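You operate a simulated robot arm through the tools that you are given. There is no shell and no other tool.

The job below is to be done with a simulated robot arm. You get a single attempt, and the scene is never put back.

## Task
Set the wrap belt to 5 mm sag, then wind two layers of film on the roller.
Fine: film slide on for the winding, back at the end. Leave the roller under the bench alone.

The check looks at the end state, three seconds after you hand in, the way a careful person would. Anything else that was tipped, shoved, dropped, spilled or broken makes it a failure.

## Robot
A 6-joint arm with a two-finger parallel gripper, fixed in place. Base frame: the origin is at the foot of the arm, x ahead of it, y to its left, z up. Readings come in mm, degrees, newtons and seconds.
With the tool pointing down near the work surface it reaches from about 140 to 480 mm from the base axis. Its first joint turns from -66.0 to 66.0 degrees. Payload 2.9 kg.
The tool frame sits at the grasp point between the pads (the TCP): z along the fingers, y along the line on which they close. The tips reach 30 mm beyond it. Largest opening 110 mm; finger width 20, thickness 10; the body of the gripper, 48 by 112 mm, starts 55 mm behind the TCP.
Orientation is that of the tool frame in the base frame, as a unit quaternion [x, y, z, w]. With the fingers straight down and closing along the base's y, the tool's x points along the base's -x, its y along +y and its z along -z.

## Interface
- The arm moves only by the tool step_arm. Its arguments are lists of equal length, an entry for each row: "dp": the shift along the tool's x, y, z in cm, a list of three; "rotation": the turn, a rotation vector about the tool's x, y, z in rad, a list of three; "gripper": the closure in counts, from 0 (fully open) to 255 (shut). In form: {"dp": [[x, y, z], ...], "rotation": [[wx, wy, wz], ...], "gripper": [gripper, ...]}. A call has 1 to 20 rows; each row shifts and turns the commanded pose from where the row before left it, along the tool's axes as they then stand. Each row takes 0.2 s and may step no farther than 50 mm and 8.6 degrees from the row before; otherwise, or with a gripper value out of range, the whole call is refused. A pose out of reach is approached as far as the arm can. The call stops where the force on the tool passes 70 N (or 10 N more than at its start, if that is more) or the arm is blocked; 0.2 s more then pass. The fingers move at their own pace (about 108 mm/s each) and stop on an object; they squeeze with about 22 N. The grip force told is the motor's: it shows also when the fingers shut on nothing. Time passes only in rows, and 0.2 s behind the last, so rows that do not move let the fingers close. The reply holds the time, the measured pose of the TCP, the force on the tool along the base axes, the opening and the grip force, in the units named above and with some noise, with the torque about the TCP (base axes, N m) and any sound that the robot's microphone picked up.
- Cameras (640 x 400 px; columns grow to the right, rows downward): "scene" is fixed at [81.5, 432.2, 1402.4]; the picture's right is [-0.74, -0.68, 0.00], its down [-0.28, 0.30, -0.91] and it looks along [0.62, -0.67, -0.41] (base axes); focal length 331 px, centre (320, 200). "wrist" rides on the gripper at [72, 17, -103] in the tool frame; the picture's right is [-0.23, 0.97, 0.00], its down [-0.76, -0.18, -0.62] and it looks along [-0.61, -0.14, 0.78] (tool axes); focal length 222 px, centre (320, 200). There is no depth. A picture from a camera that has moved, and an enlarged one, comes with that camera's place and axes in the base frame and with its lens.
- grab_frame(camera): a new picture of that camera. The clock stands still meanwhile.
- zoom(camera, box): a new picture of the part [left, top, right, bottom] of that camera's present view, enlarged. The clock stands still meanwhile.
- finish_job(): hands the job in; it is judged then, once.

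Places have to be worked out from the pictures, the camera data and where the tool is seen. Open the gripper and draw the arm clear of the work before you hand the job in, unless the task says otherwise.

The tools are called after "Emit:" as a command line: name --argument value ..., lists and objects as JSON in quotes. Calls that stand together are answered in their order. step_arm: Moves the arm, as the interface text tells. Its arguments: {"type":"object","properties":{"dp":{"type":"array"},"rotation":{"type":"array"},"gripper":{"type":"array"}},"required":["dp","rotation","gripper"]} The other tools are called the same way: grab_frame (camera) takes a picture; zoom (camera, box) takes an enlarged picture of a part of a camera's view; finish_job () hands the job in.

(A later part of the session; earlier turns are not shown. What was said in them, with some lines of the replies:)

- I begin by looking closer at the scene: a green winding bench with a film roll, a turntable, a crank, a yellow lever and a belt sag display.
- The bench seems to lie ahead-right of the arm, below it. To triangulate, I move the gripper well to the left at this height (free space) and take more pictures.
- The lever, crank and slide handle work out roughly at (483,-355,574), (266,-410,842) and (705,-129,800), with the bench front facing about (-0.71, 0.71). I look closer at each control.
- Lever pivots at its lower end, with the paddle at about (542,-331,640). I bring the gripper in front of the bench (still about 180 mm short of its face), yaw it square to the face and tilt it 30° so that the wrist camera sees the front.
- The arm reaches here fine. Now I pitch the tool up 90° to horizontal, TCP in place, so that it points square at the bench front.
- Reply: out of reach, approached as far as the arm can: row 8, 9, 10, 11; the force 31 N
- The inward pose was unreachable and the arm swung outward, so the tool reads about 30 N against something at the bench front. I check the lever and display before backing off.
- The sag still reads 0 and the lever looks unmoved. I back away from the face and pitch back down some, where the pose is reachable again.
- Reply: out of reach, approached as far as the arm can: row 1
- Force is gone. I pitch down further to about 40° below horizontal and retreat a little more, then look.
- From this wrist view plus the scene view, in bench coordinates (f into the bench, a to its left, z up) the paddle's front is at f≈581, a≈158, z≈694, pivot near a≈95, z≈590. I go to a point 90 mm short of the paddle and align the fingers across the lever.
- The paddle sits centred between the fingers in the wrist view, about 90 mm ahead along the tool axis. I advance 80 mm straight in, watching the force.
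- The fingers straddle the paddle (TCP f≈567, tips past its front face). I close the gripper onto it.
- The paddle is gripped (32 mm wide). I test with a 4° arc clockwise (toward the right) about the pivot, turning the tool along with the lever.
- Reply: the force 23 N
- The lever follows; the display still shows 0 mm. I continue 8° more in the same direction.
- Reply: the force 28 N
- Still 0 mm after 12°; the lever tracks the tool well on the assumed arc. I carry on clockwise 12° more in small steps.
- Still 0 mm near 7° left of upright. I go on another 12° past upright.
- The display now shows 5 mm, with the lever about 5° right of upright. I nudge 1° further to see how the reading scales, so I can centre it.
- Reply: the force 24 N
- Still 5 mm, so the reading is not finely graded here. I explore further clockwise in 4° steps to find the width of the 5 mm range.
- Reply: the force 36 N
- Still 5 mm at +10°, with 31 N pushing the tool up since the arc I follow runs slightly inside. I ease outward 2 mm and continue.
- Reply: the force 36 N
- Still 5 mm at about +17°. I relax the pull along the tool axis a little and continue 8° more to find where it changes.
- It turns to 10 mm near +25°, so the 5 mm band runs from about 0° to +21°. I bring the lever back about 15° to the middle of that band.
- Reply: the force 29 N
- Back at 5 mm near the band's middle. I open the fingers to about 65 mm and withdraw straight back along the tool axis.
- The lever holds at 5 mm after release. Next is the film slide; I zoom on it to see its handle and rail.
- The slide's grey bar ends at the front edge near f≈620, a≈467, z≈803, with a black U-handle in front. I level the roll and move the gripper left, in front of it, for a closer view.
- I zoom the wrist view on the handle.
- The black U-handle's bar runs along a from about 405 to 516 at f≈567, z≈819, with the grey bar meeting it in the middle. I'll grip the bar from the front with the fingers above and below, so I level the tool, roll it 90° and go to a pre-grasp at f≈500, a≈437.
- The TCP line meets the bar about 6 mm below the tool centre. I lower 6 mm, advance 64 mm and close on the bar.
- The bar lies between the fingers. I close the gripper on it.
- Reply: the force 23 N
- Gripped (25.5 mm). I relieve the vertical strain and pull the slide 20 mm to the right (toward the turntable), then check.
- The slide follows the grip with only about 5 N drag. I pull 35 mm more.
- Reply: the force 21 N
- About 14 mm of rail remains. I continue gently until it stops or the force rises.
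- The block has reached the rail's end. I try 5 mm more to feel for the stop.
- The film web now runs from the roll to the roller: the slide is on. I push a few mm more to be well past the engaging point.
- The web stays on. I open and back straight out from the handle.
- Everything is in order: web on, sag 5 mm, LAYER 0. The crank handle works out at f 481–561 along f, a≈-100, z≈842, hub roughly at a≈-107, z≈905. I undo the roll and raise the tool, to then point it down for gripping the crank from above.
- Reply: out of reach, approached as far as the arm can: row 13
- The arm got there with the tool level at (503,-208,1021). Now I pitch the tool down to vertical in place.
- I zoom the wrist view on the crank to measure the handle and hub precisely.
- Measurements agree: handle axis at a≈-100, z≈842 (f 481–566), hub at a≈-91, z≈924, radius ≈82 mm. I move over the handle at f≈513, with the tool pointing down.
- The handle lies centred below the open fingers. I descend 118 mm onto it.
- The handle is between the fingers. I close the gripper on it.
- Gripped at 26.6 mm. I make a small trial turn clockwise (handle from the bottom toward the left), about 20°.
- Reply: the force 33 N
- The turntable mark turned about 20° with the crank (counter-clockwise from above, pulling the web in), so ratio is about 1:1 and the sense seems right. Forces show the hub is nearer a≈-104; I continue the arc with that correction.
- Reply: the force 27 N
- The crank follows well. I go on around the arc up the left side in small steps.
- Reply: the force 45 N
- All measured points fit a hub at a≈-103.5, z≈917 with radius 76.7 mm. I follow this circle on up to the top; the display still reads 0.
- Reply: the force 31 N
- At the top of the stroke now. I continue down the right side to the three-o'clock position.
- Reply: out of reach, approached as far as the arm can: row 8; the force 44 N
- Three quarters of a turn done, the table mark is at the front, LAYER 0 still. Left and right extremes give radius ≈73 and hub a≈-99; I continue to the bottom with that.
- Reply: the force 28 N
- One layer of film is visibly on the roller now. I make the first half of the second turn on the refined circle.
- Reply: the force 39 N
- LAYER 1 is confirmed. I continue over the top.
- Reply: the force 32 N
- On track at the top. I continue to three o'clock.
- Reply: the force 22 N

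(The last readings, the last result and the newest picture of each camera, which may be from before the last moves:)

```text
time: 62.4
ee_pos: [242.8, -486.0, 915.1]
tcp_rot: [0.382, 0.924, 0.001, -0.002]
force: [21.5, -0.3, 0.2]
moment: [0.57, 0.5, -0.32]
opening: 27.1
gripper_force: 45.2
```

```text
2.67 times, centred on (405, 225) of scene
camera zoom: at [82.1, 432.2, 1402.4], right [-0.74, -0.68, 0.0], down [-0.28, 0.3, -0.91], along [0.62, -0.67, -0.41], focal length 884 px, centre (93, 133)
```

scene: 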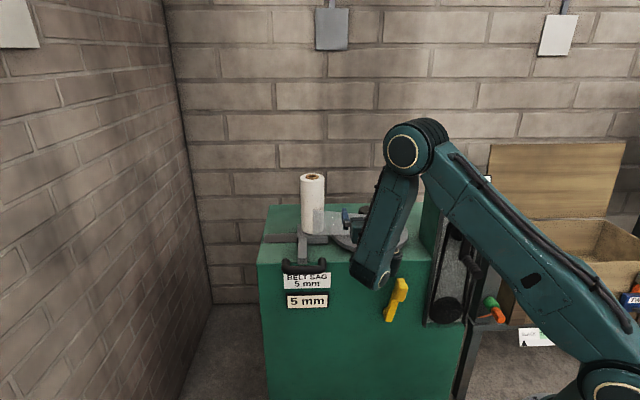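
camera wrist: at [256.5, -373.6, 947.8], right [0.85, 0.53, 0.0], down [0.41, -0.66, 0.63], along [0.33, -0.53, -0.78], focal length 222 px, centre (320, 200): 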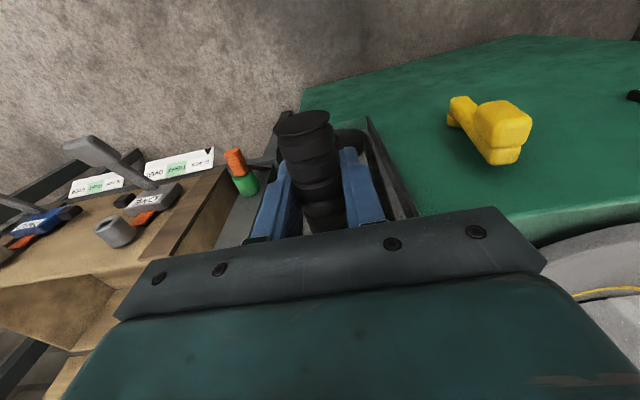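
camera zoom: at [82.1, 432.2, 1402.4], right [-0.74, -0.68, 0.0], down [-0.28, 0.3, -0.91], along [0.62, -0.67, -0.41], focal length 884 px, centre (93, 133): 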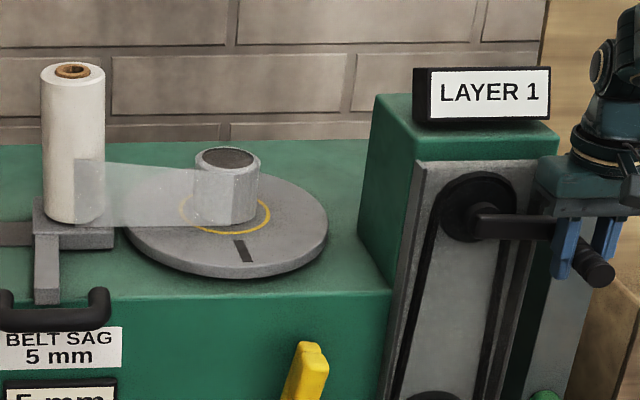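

LAYER 1, mark at the front again. I complete the last quarter, ending a few degrees past the bottom.

Emit:
step_arm --dp '[[0, 0.11, 1.27], [0, 0.33, 1.23], [0, 0.54, 1.15], [0, 0.73, 1.04], [0, 0.9, 0.9], [0, 1.04, 0.73], [0, 1.15, 0.54], [0, 1.23, 0.33], [0, 1.27, 0.11], [0, 0.8, -0.05], [0, 0, 0]]' --rotation '[[0, 0, 0], [0, 0, 0], [0, 0, 0], [0, 0, 0], [0, 0, 0], [0, 0, 0], [0, 0, 0], [0, 0, 0], [0, 0, 0], [0, 0, 0], [0, 0, 0]]' --gripper '[255, 255, 255, 255, 255, 255, 255, 255, 255, 255, 255]'

Emit:
zoom --camera "scene" --box '[300, 150, 510, 300]'

```text
time: 64.8
ee_pos: [300.4, -428.9, 848.0]
tcp_rot: [0.383, 0.924, -0.001, 0.0]
force: [-4.6, -3.7, 23.1]
moment: [0.0, 0.0, -0.09]
opening: 26.7
gripper_force: 45.0
```

```text
2.67 times, centred on (405, 225) of scene
camera zoom: at [81.2, 432.4, 1402.3], right [-0.74, -0.68, 0.0], down [-0.28, 0.3, -0.91], along [0.62, -0.67, -0.41], focal length 884 px, centre (93, 133)
```

zoom: 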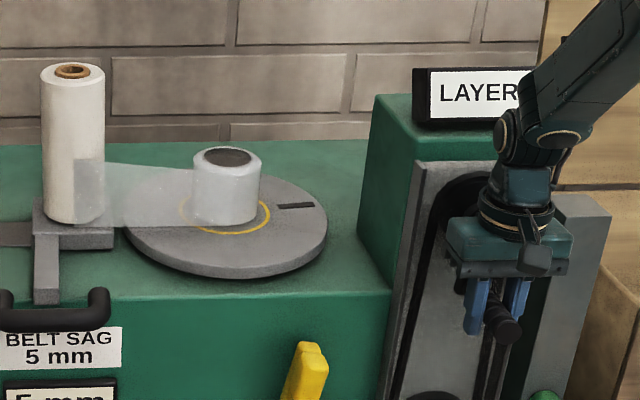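

The roller is visibly thicker, mark back at its start. I open the fingers and rise straight up off the crank to read the display.

Emit:
step_arm --dp '[[0, 0, 0], [0, 0, 0], [0, 0, 0], [0, 0, -3], [0, 0, -4], [0, 0, -4], [0, 0, -4], [0, 2, -4]]' --rotation '[[0, 0, 0], [0, 0, 0], [0, 0, 0], [0, 0, 0], [0, 0, 0], [0, 0, 0], [0, 0, 0], [0, 0, 0]]' --gripper '[0, 0, 0, 0, 0, 0, 0, 0]'

Emit:
zoom --camera "scene" --box '[300, 150, 510, 300]'

Emit:
grab_frame --camera "wrist"

```text
time: 66.6
ee_pos: [315.5, -417.5, 1034.6]
tcp_rot: [0.382, 0.924, 0.001, -0.001]
force: [-0.4, 0.5, 0.2]
moment: [-0.05, 0.01, -0.01]
opening: 110.1
gripper_force: 0.0
```

```text
2.67 times, centred on (405, 225) of scene
camera zoom: at [81.5, 432.2, 1402.4], right [-0.74, -0.68, 0.0], down [-0.28, 0.3, -0.91], along [0.62, -0.67, -0.41], focal length 884 px, centre (93, 133)
```

zoom: 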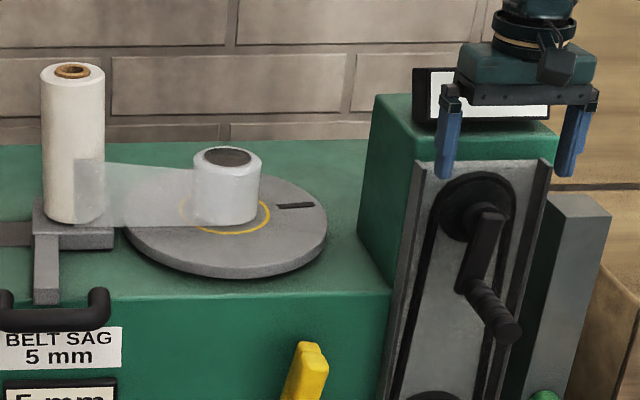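

```text
taken
camera wrist: at [277.6, -355.1, 1137.9], right [0.85, 0.53, 0.0], down [0.41, -0.67, 0.62], along [0.33, -0.53, -0.78], focal length 222 px, centre (320, 200)
```

wrist: 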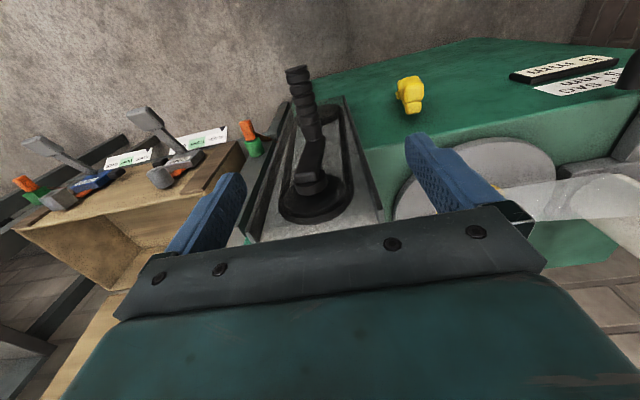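

Crank is free and at rest. I move left, clear of the display, the way I came.

Emit:
step_arm --dp '[[0.28, 4, 0.2], [0.28, 4, 0.2], [0.28, 4, 0.2], [0.28, 4, 0.2], [0.28, 4, 0.2], [0.28, 4, 0.2], [0.28, 4, 0.2]]' --rotation '[[0, 0, 0], [0, 0, 0], [0, 0, 0], [0, 0, 0], [0, 0, 0], [0, 0, 0], [0, 0, 0]]' --gripper '[0, 0, 0, 0, 0, 0, 0]'

Emit:
zoom --camera "scene" --box '[260, 150, 510, 330]'

```text
time: 68.2
ee_pos: [499.0, -204.6, 1020.2]
tcp_rot: [0.383, 0.924, 0.0, -0.002]
force: [0.5, 0.7, -0.3]
moment: [0.01, 0.01, 0.02]
opening: 110.3
gripper_force: 0.0
```

```text
2.22 times, centred on (385, 240) of scene
camera zoom: at [81.5, 432.2, 1402.4], right [-0.74, -0.68, 0.0], down [-0.28, 0.3, -0.91], along [0.62, -0.67, -0.41], focal length 736 px, centre (176, 111)
```

zoom: 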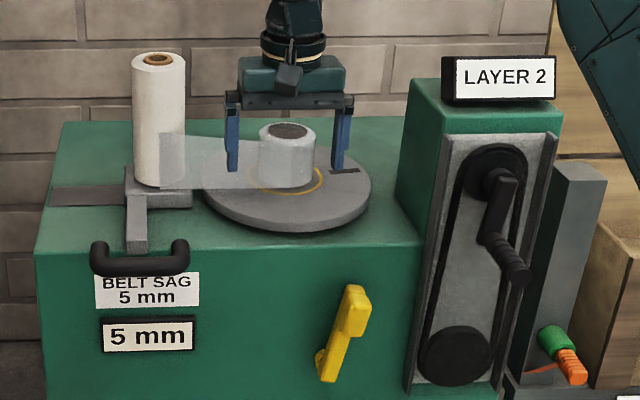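

LAYER 2, belt sag 5 mm. Now the slide goes back: I pitch the tool level again, then go left and down to in front of the handle.

Emit:
step_arm --dp '[[0, 0, 0], [0, 0, 0], [0, 0, 0], [0, 0, 0], [0, 0, 0], [0, 0, 0], [0, 0, 0], [0, 0, 0], [0, 0, 0], [0, 0, 0], [0, 0, 0], [0, 3.7, 0], [0, 3.7, 0], [0, 3.7, 0], [0, 3.7, 0]]' --rotation '[[0, -0.1428, 0], [0, -0.1428, 0], [0, -0.1428, 0], [0, -0.1428, 0], [0, -0.1428, 0], [0, -0.1428, 0], [0, -0.1428, 0], [0, -0.1428, 0], [0, -0.1428, 0], [0, -0.1428, 0], [0, -0.1428, 0], [0, 0, 0], [0, 0, 0], [0, 0, 0], [0, 0, 0]]' --gripper '[0, 0, 0, 0, 0, 0, 0, 0, 0, 0, 0, 0, 0, 0, 0]'

```text
time: 71.4
ee_pos: [605.7, -99.9, 1020.9]
tcp_rot: [0.271, 0.654, -0.271, 0.652]
force: [0.9, -0.1, 1.2]
moment: [0.0, 0.03, -0.01]
opening: 109.9
gripper_force: 0.1
```

Position is as planned. I lower to handle height (still about 25 mm short of it) and roll 90°.

Emit:
step_arm --dp '[[4.1, 0, 0], [4.1, 0, 0], [4.1, 0, 0], [4.1, 0, 0], [4.1, 0, -0.3], [0, 0, 0], [0, 0, 0], [0, 0, 0], [0, 0, 0], [0, 0, 0], [0, 0, 0], [0, 0, 0], [0, 0, 0], [0, 0, 0], [0, 0, 0], [0, 0, 0]]' --rotation '[[0, 0, 0], [0, 0, 0], [0, 0, 0], [0, 0, 0], [0, 0, 0], [0, 0, 0.1428], [0, 0, 0.1428], [0, 0, 0.1428], [0, 0, 0.1428], [0, 0, 0.1428], [0, 0, 0.1428], [0, 0, 0.1428], [0, 0, 0.1428], [0, 0, 0.1428], [0, 0, 0.1428], [0, 0, 0.1428]]' --gripper '[0, 0, 0, 0, 0, 0, 0, 0, 0, 0, 0, 0, 0, 0, 0, 0]'

Emit:
grab_frame --camera "wrist"

Emit:
grab_frame --camera "scene"

```text
time: 74.8
ee_pos: [600.8, -96.0, 815.1]
tcp_rot: [0.655, 0.27, 0.27, 0.652]
force: [-0.9, 0.5, 0.2]
moment: [0.0, -0.01, -0.05]
opening: 110.1
gripper_force: 0.0
```

```text
taken
camera wrist: at [580.5, 27.1, 833.5], right [-0.16, -0.16, 0.97], down [-0.98, -0.1, -0.18], along [0.12, -0.98, -0.15], focal length 222 px, centre (320, 200)
```

wrist: 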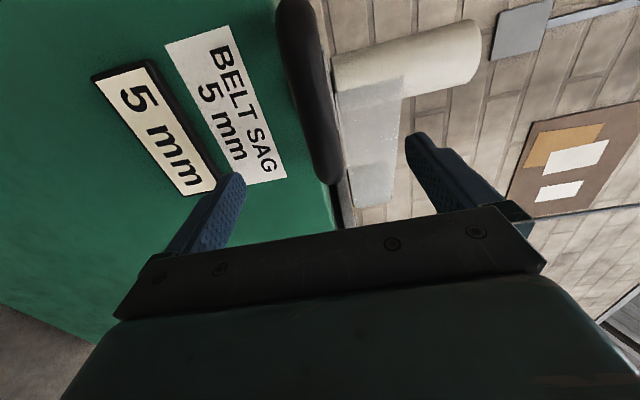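

```text
taken
```

scene: 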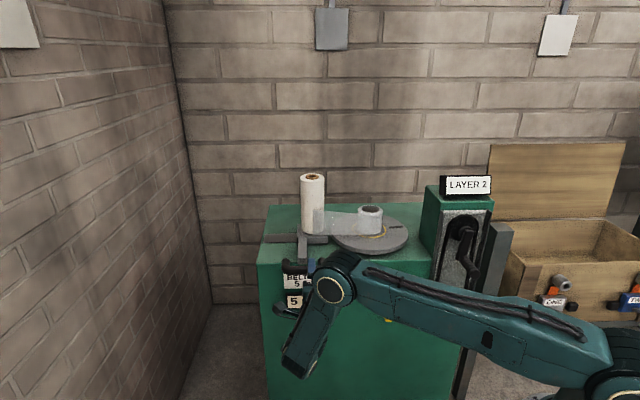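

I advance 72 mm onto the bar at z≈818 and close.

Emit:
step_arm --dp '[[0, 0.3, 2], [0, 0, 2], [0, 0, 2], [0, 0, 1.2], [0, 0, 0], [0, 0, 0], [0, 0, 0], [0, 0, 0]]' --rotation '[[0, 0, 0], [0, 0, 0], [0, 0, 0], [0, 0, 0], [0, 0, 0], [0, 0, 0], [0, 0, 0], [0, 0, 0]]' --gripper '[0, 0, 0, 0, 255, 255, 255, 255]'

Emit:
zoom --camera "scene" --box '[230, 190, 390, 290]'

```text
time: 76.6
ee_pos: [651.9, -146.5, 817.3]
tcp_rot: [0.654, 0.271, 0.27, 0.652]
force: [0.7, -2.0, 0.9]
moment: [-0.07, 0.02, 0.13]
opening: 25.4
gripper_force: 45.2
```

```text
4.00 times, centred on (310, 240) of scene
camera zoom: at [81.6, 432.2, 1402.4], right [-0.74, -0.68, 0.0], down [-0.28, 0.3, -0.91], along [0.62, -0.67, -0.41], focal length 1326 px, centre (360, 40)
```

zoom: 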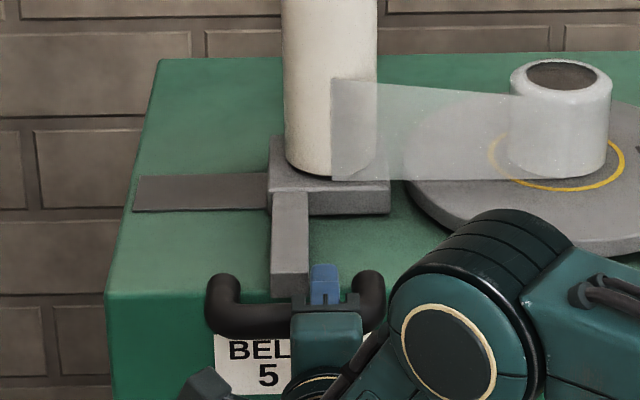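

Gripped again. I move the slide back to the left by the same 82 mm.

Emit:
step_arm --dp '[[0.59, 0, 0], [0.59, 0, 0], [0.59, 0, 0], [0.59, 0, 0], [0.59, 0, 0], [0.59, 0, 0], [0.59, 0, 0], [0.59, 0, 0], [0.59, 0, 0], [0.59, 0, 0], [0.59, 0, 0], [0.59, 0, 0], [0.59, 0, 0], [0.59, 0, 0], [0, 0, 0]]' --rotation '[[0, 0, 0], [0, 0, 0], [0, 0, 0], [0, 0, 0], [0, 0, 0], [0, 0, 0], [0, 0, 0], [0, 0, 0], [0, 0, 0], [0, 0, 0], [0, 0, 0], [0, 0, 0], [0, 0, 0], [0, 0, 0], [0, 0, 0]]' --gripper '[255, 255, 255, 255, 255, 255, 255, 255, 255, 255, 255, 255, 255, 255, 255]'

Emit:
zoom --camera "scene" --box '[210, 215, 370, 315]'

Emit:
zoom --camera "scene" --box '[255, 160, 415, 260]'

```text
time: 79.8
ee_pos: [710.3, -90.4, 818.0]
tcp_rot: [0.654, 0.272, 0.269, 0.652]
force: [-8.3, 3.6, -14.0]
moment: [-0.06, -0.21, -0.08]
opening: 25.3
gripper_force: 44.8
```

```text
4.00 times, centred on (290, 265) of scene
camera zoom: at [81.6, 432.2, 1402.4], right [-0.74, -0.68, 0.0], down [-0.28, 0.3, -0.91], along [0.62, -0.67, -0.41], focal length 1326 px, centre (440, -60)
```

zoom: 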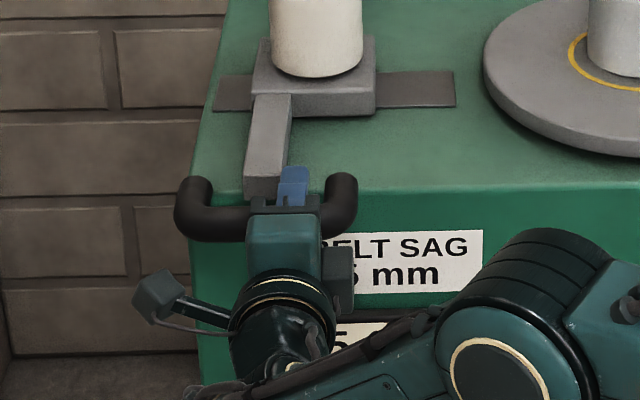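

```text
4.00 times, centred on (335, 210) of scene
camera zoom: at [81.6, 432.2, 1402.4], right [-0.74, -0.68, 0.0], down [-0.28, 0.3, -0.91], along [0.62, -0.67, -0.41], focal length 1326 px, centre (260, 160)
```

zoom: 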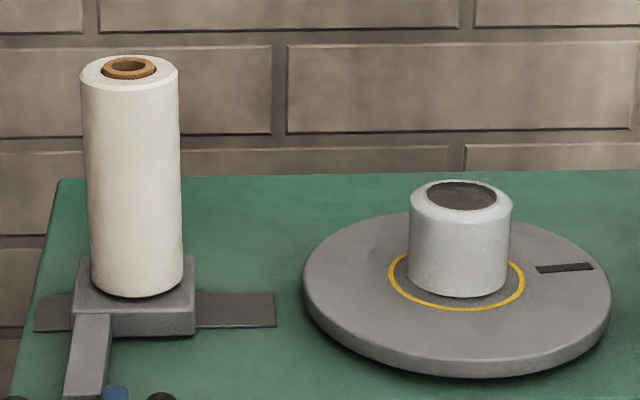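

The slide is back exactly where it began (block 252–375 px as in the first picture), the web is cut loose and two layers sit on the roller. I open and withdraw straight back.

Emit:
step_arm --dp '[[0, 0, 0], [0, 0, 0], [0, 0, 0], [0, 0, -2], [0, 0, -2.5], [0, 0, -2]]' --rotation '[[0, 0, 0], [0, 0, 0], [0, 0, 0], [0, 0, 0], [0, 0, 0], [0, 0, 0]]' --gripper '[0, 0, 0, 0, 0, 0]'

Emit:
step_arm --dp '[[0, 4, 0], [0, 4, 0], [0, 4, 0], [0, 4, 0], [0, 4, 0]]' --rotation '[[0, 0, 0], [0, 0, 0], [0, 0, 0], [0, 0, 0], [0, 0, 0]]' --gripper '[0, 0, 0, 0, 0]'

Emit:
grab_frame --camera "scene"

```text
time: 81.2
ee_pos: [665.6, -40.6, 820.6]
tcp_rot: [0.655, 0.271, 0.271, 0.652]
force: [0.3, 0.2, 0.1]
moment: [-0.05, 0.04, -0.01]
opening: 110.0
gripper_force: 0.0
```

```text
time: 82.4
ee_pos: [667.1, -41.6, 1019.4]
tcp_rot: [0.655, 0.272, 0.269, 0.652]
force: [0.4, 0.0, 0.1]
moment: [0.0, -0.02, 0.0]
opening: 110.0
gripper_force: 0.1
```

```text
taken
```

scene: 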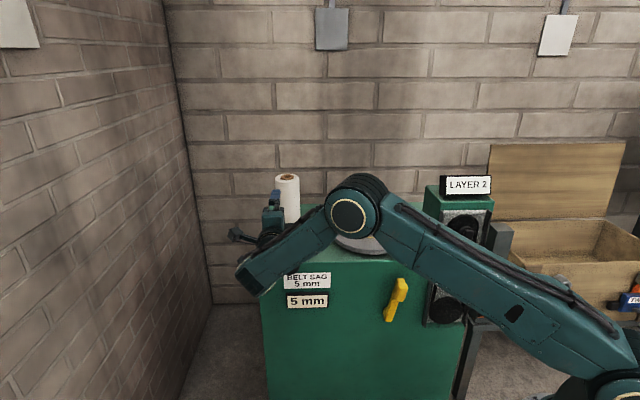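

Clear of the handle. I unroll and pitch the tool back down, away from the bench.

Emit:
step_arm --dp '[[0, 0, 0], [0, 0, 0], [0, 0, 0], [0, 0, 0], [0, 0, 0], [0, 0, 0], [0, 0, 0], [0, 0, 0], [0, 0, 0], [0, 0, 0], [0, 0, 0]]' --rotation '[[0, 0, -0.1428], [0, 0, -0.1428], [0, 0, -0.1428], [0, 0, -0.1428], [0, 0, -0.1428], [0, 0, -0.1428], [0, 0, -0.1428], [0, 0, -0.1428], [0, 0, -0.1428], [0, 0, -0.1428], [0, 0, -0.1428]]' --gripper '[0, 0, 0, 0, 0, 0, 0, 0, 0, 0, 0]'

Emit:
step_arm --dp '[[0, 0, -2], [0, 0, -2], [0, 0, -2], [0, 0, -2], [0, 0, -2], [0, 0, -2], [0, 0, -2], [1, 0, -2], [2, 0, -1], [3, 0, 0], [3, 0, 0]]' --rotation '[[0, 0.1428, 0], [0, 0.1428, 0], [0, 0.1428, 0], [0, 0.1428, 0], [0, 0.1428, 0], [0, 0.1428, 0], [0, 0.1428, 0], [0, 0.1428, 0], [0, 0.1428, 0], [0, 0.1428, 0], [0, 0.1428, 0]]' --gripper '[0, 0, 0, 0, 0, 0, 0, 0, 0, 0, 0]'

Emit:
grab_frame --camera "scene"

Emit:
zoom --camera "scene" --box '[245, 150, 535, 350]'

```text
time: 84.8
ee_pos: [665.2, -42.6, 1019.9]
tcp_rot: [0.271, 0.654, -0.271, 0.652]
force: [0.4, 0.2, 0.0]
moment: [-0.01, 0.01, 0.0]
opening: 110.0
gripper_force: 0.0
```

```text
time: 87.2
ee_pos: [508.1, 113.0, 1076.5]
tcp_rot: [0.384, 0.924, 0.0, -0.002]
force: [0.6, -0.6, -0.7]
moment: [0.0, 0.03, 0.01]
opening: 109.9
gripper_force: 0.1
```

```text
taken
```

scene: 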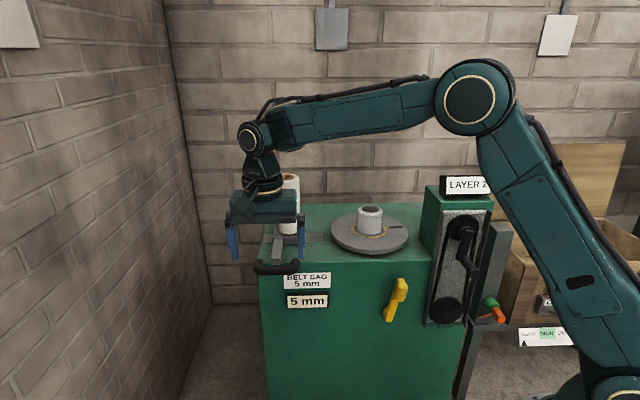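

```text
2.00 times, centred on (390, 250) of scene
camera zoom: at [81.5, 432.2, 1402.4], right [-0.74, -0.68, 0.0], down [-0.28, 0.3, -0.91], along [0.62, -0.67, -0.41], focal length 663 px, centre (180, 100)
```

zoom: 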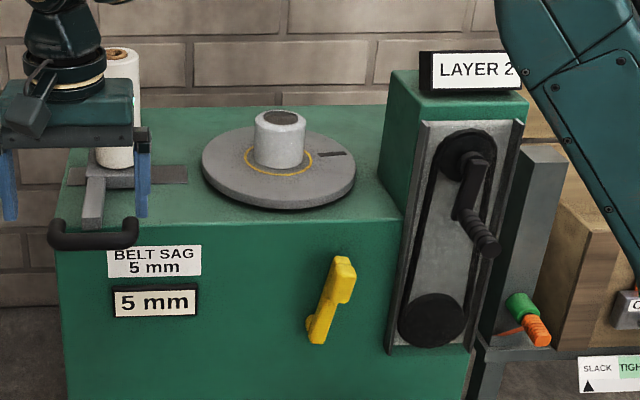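

The arm is clear of the bench (more than 300 mm from its front) with the gripper open. The picture shows sag 5 mm, LAYER 2, the slide back at its start and the other station untouched, so I hand in.

Emit:
finish_job

```text
The job is handed in.
```

The job is handed in: the wrap belt is at 5 mm sag and the roller has two layers of film. I don't know the result of the check yet.

- **Belt sag:** the yellow lever sits near the middle of its 5 mm band, and the display still read 5 mm at the end. While looking for that band I let it go to 10 mm once, then brought it back.
- **Film:** I pulled the slide over until the film reached the roller, then turned the crank two full turns. The counter reads LAYER 2.
- **Slide:** it is back where it started, and the film no longer runs to the roller.
- **Unplanned contact:** early on, an unreachable pose made the arm swing outward. The gripper pressed on the bench front, probably the lever, with about 30 N. The sag still read 0 mm and the lever looked unmoved afterwards.
- **Left alone:** I didn't touch the wooden box and the tools beside the bench. I never clearly made out which part is the roller under the bench, but I didn't work below the bench at all.

The gripper is open and the arm is clear of the bench.
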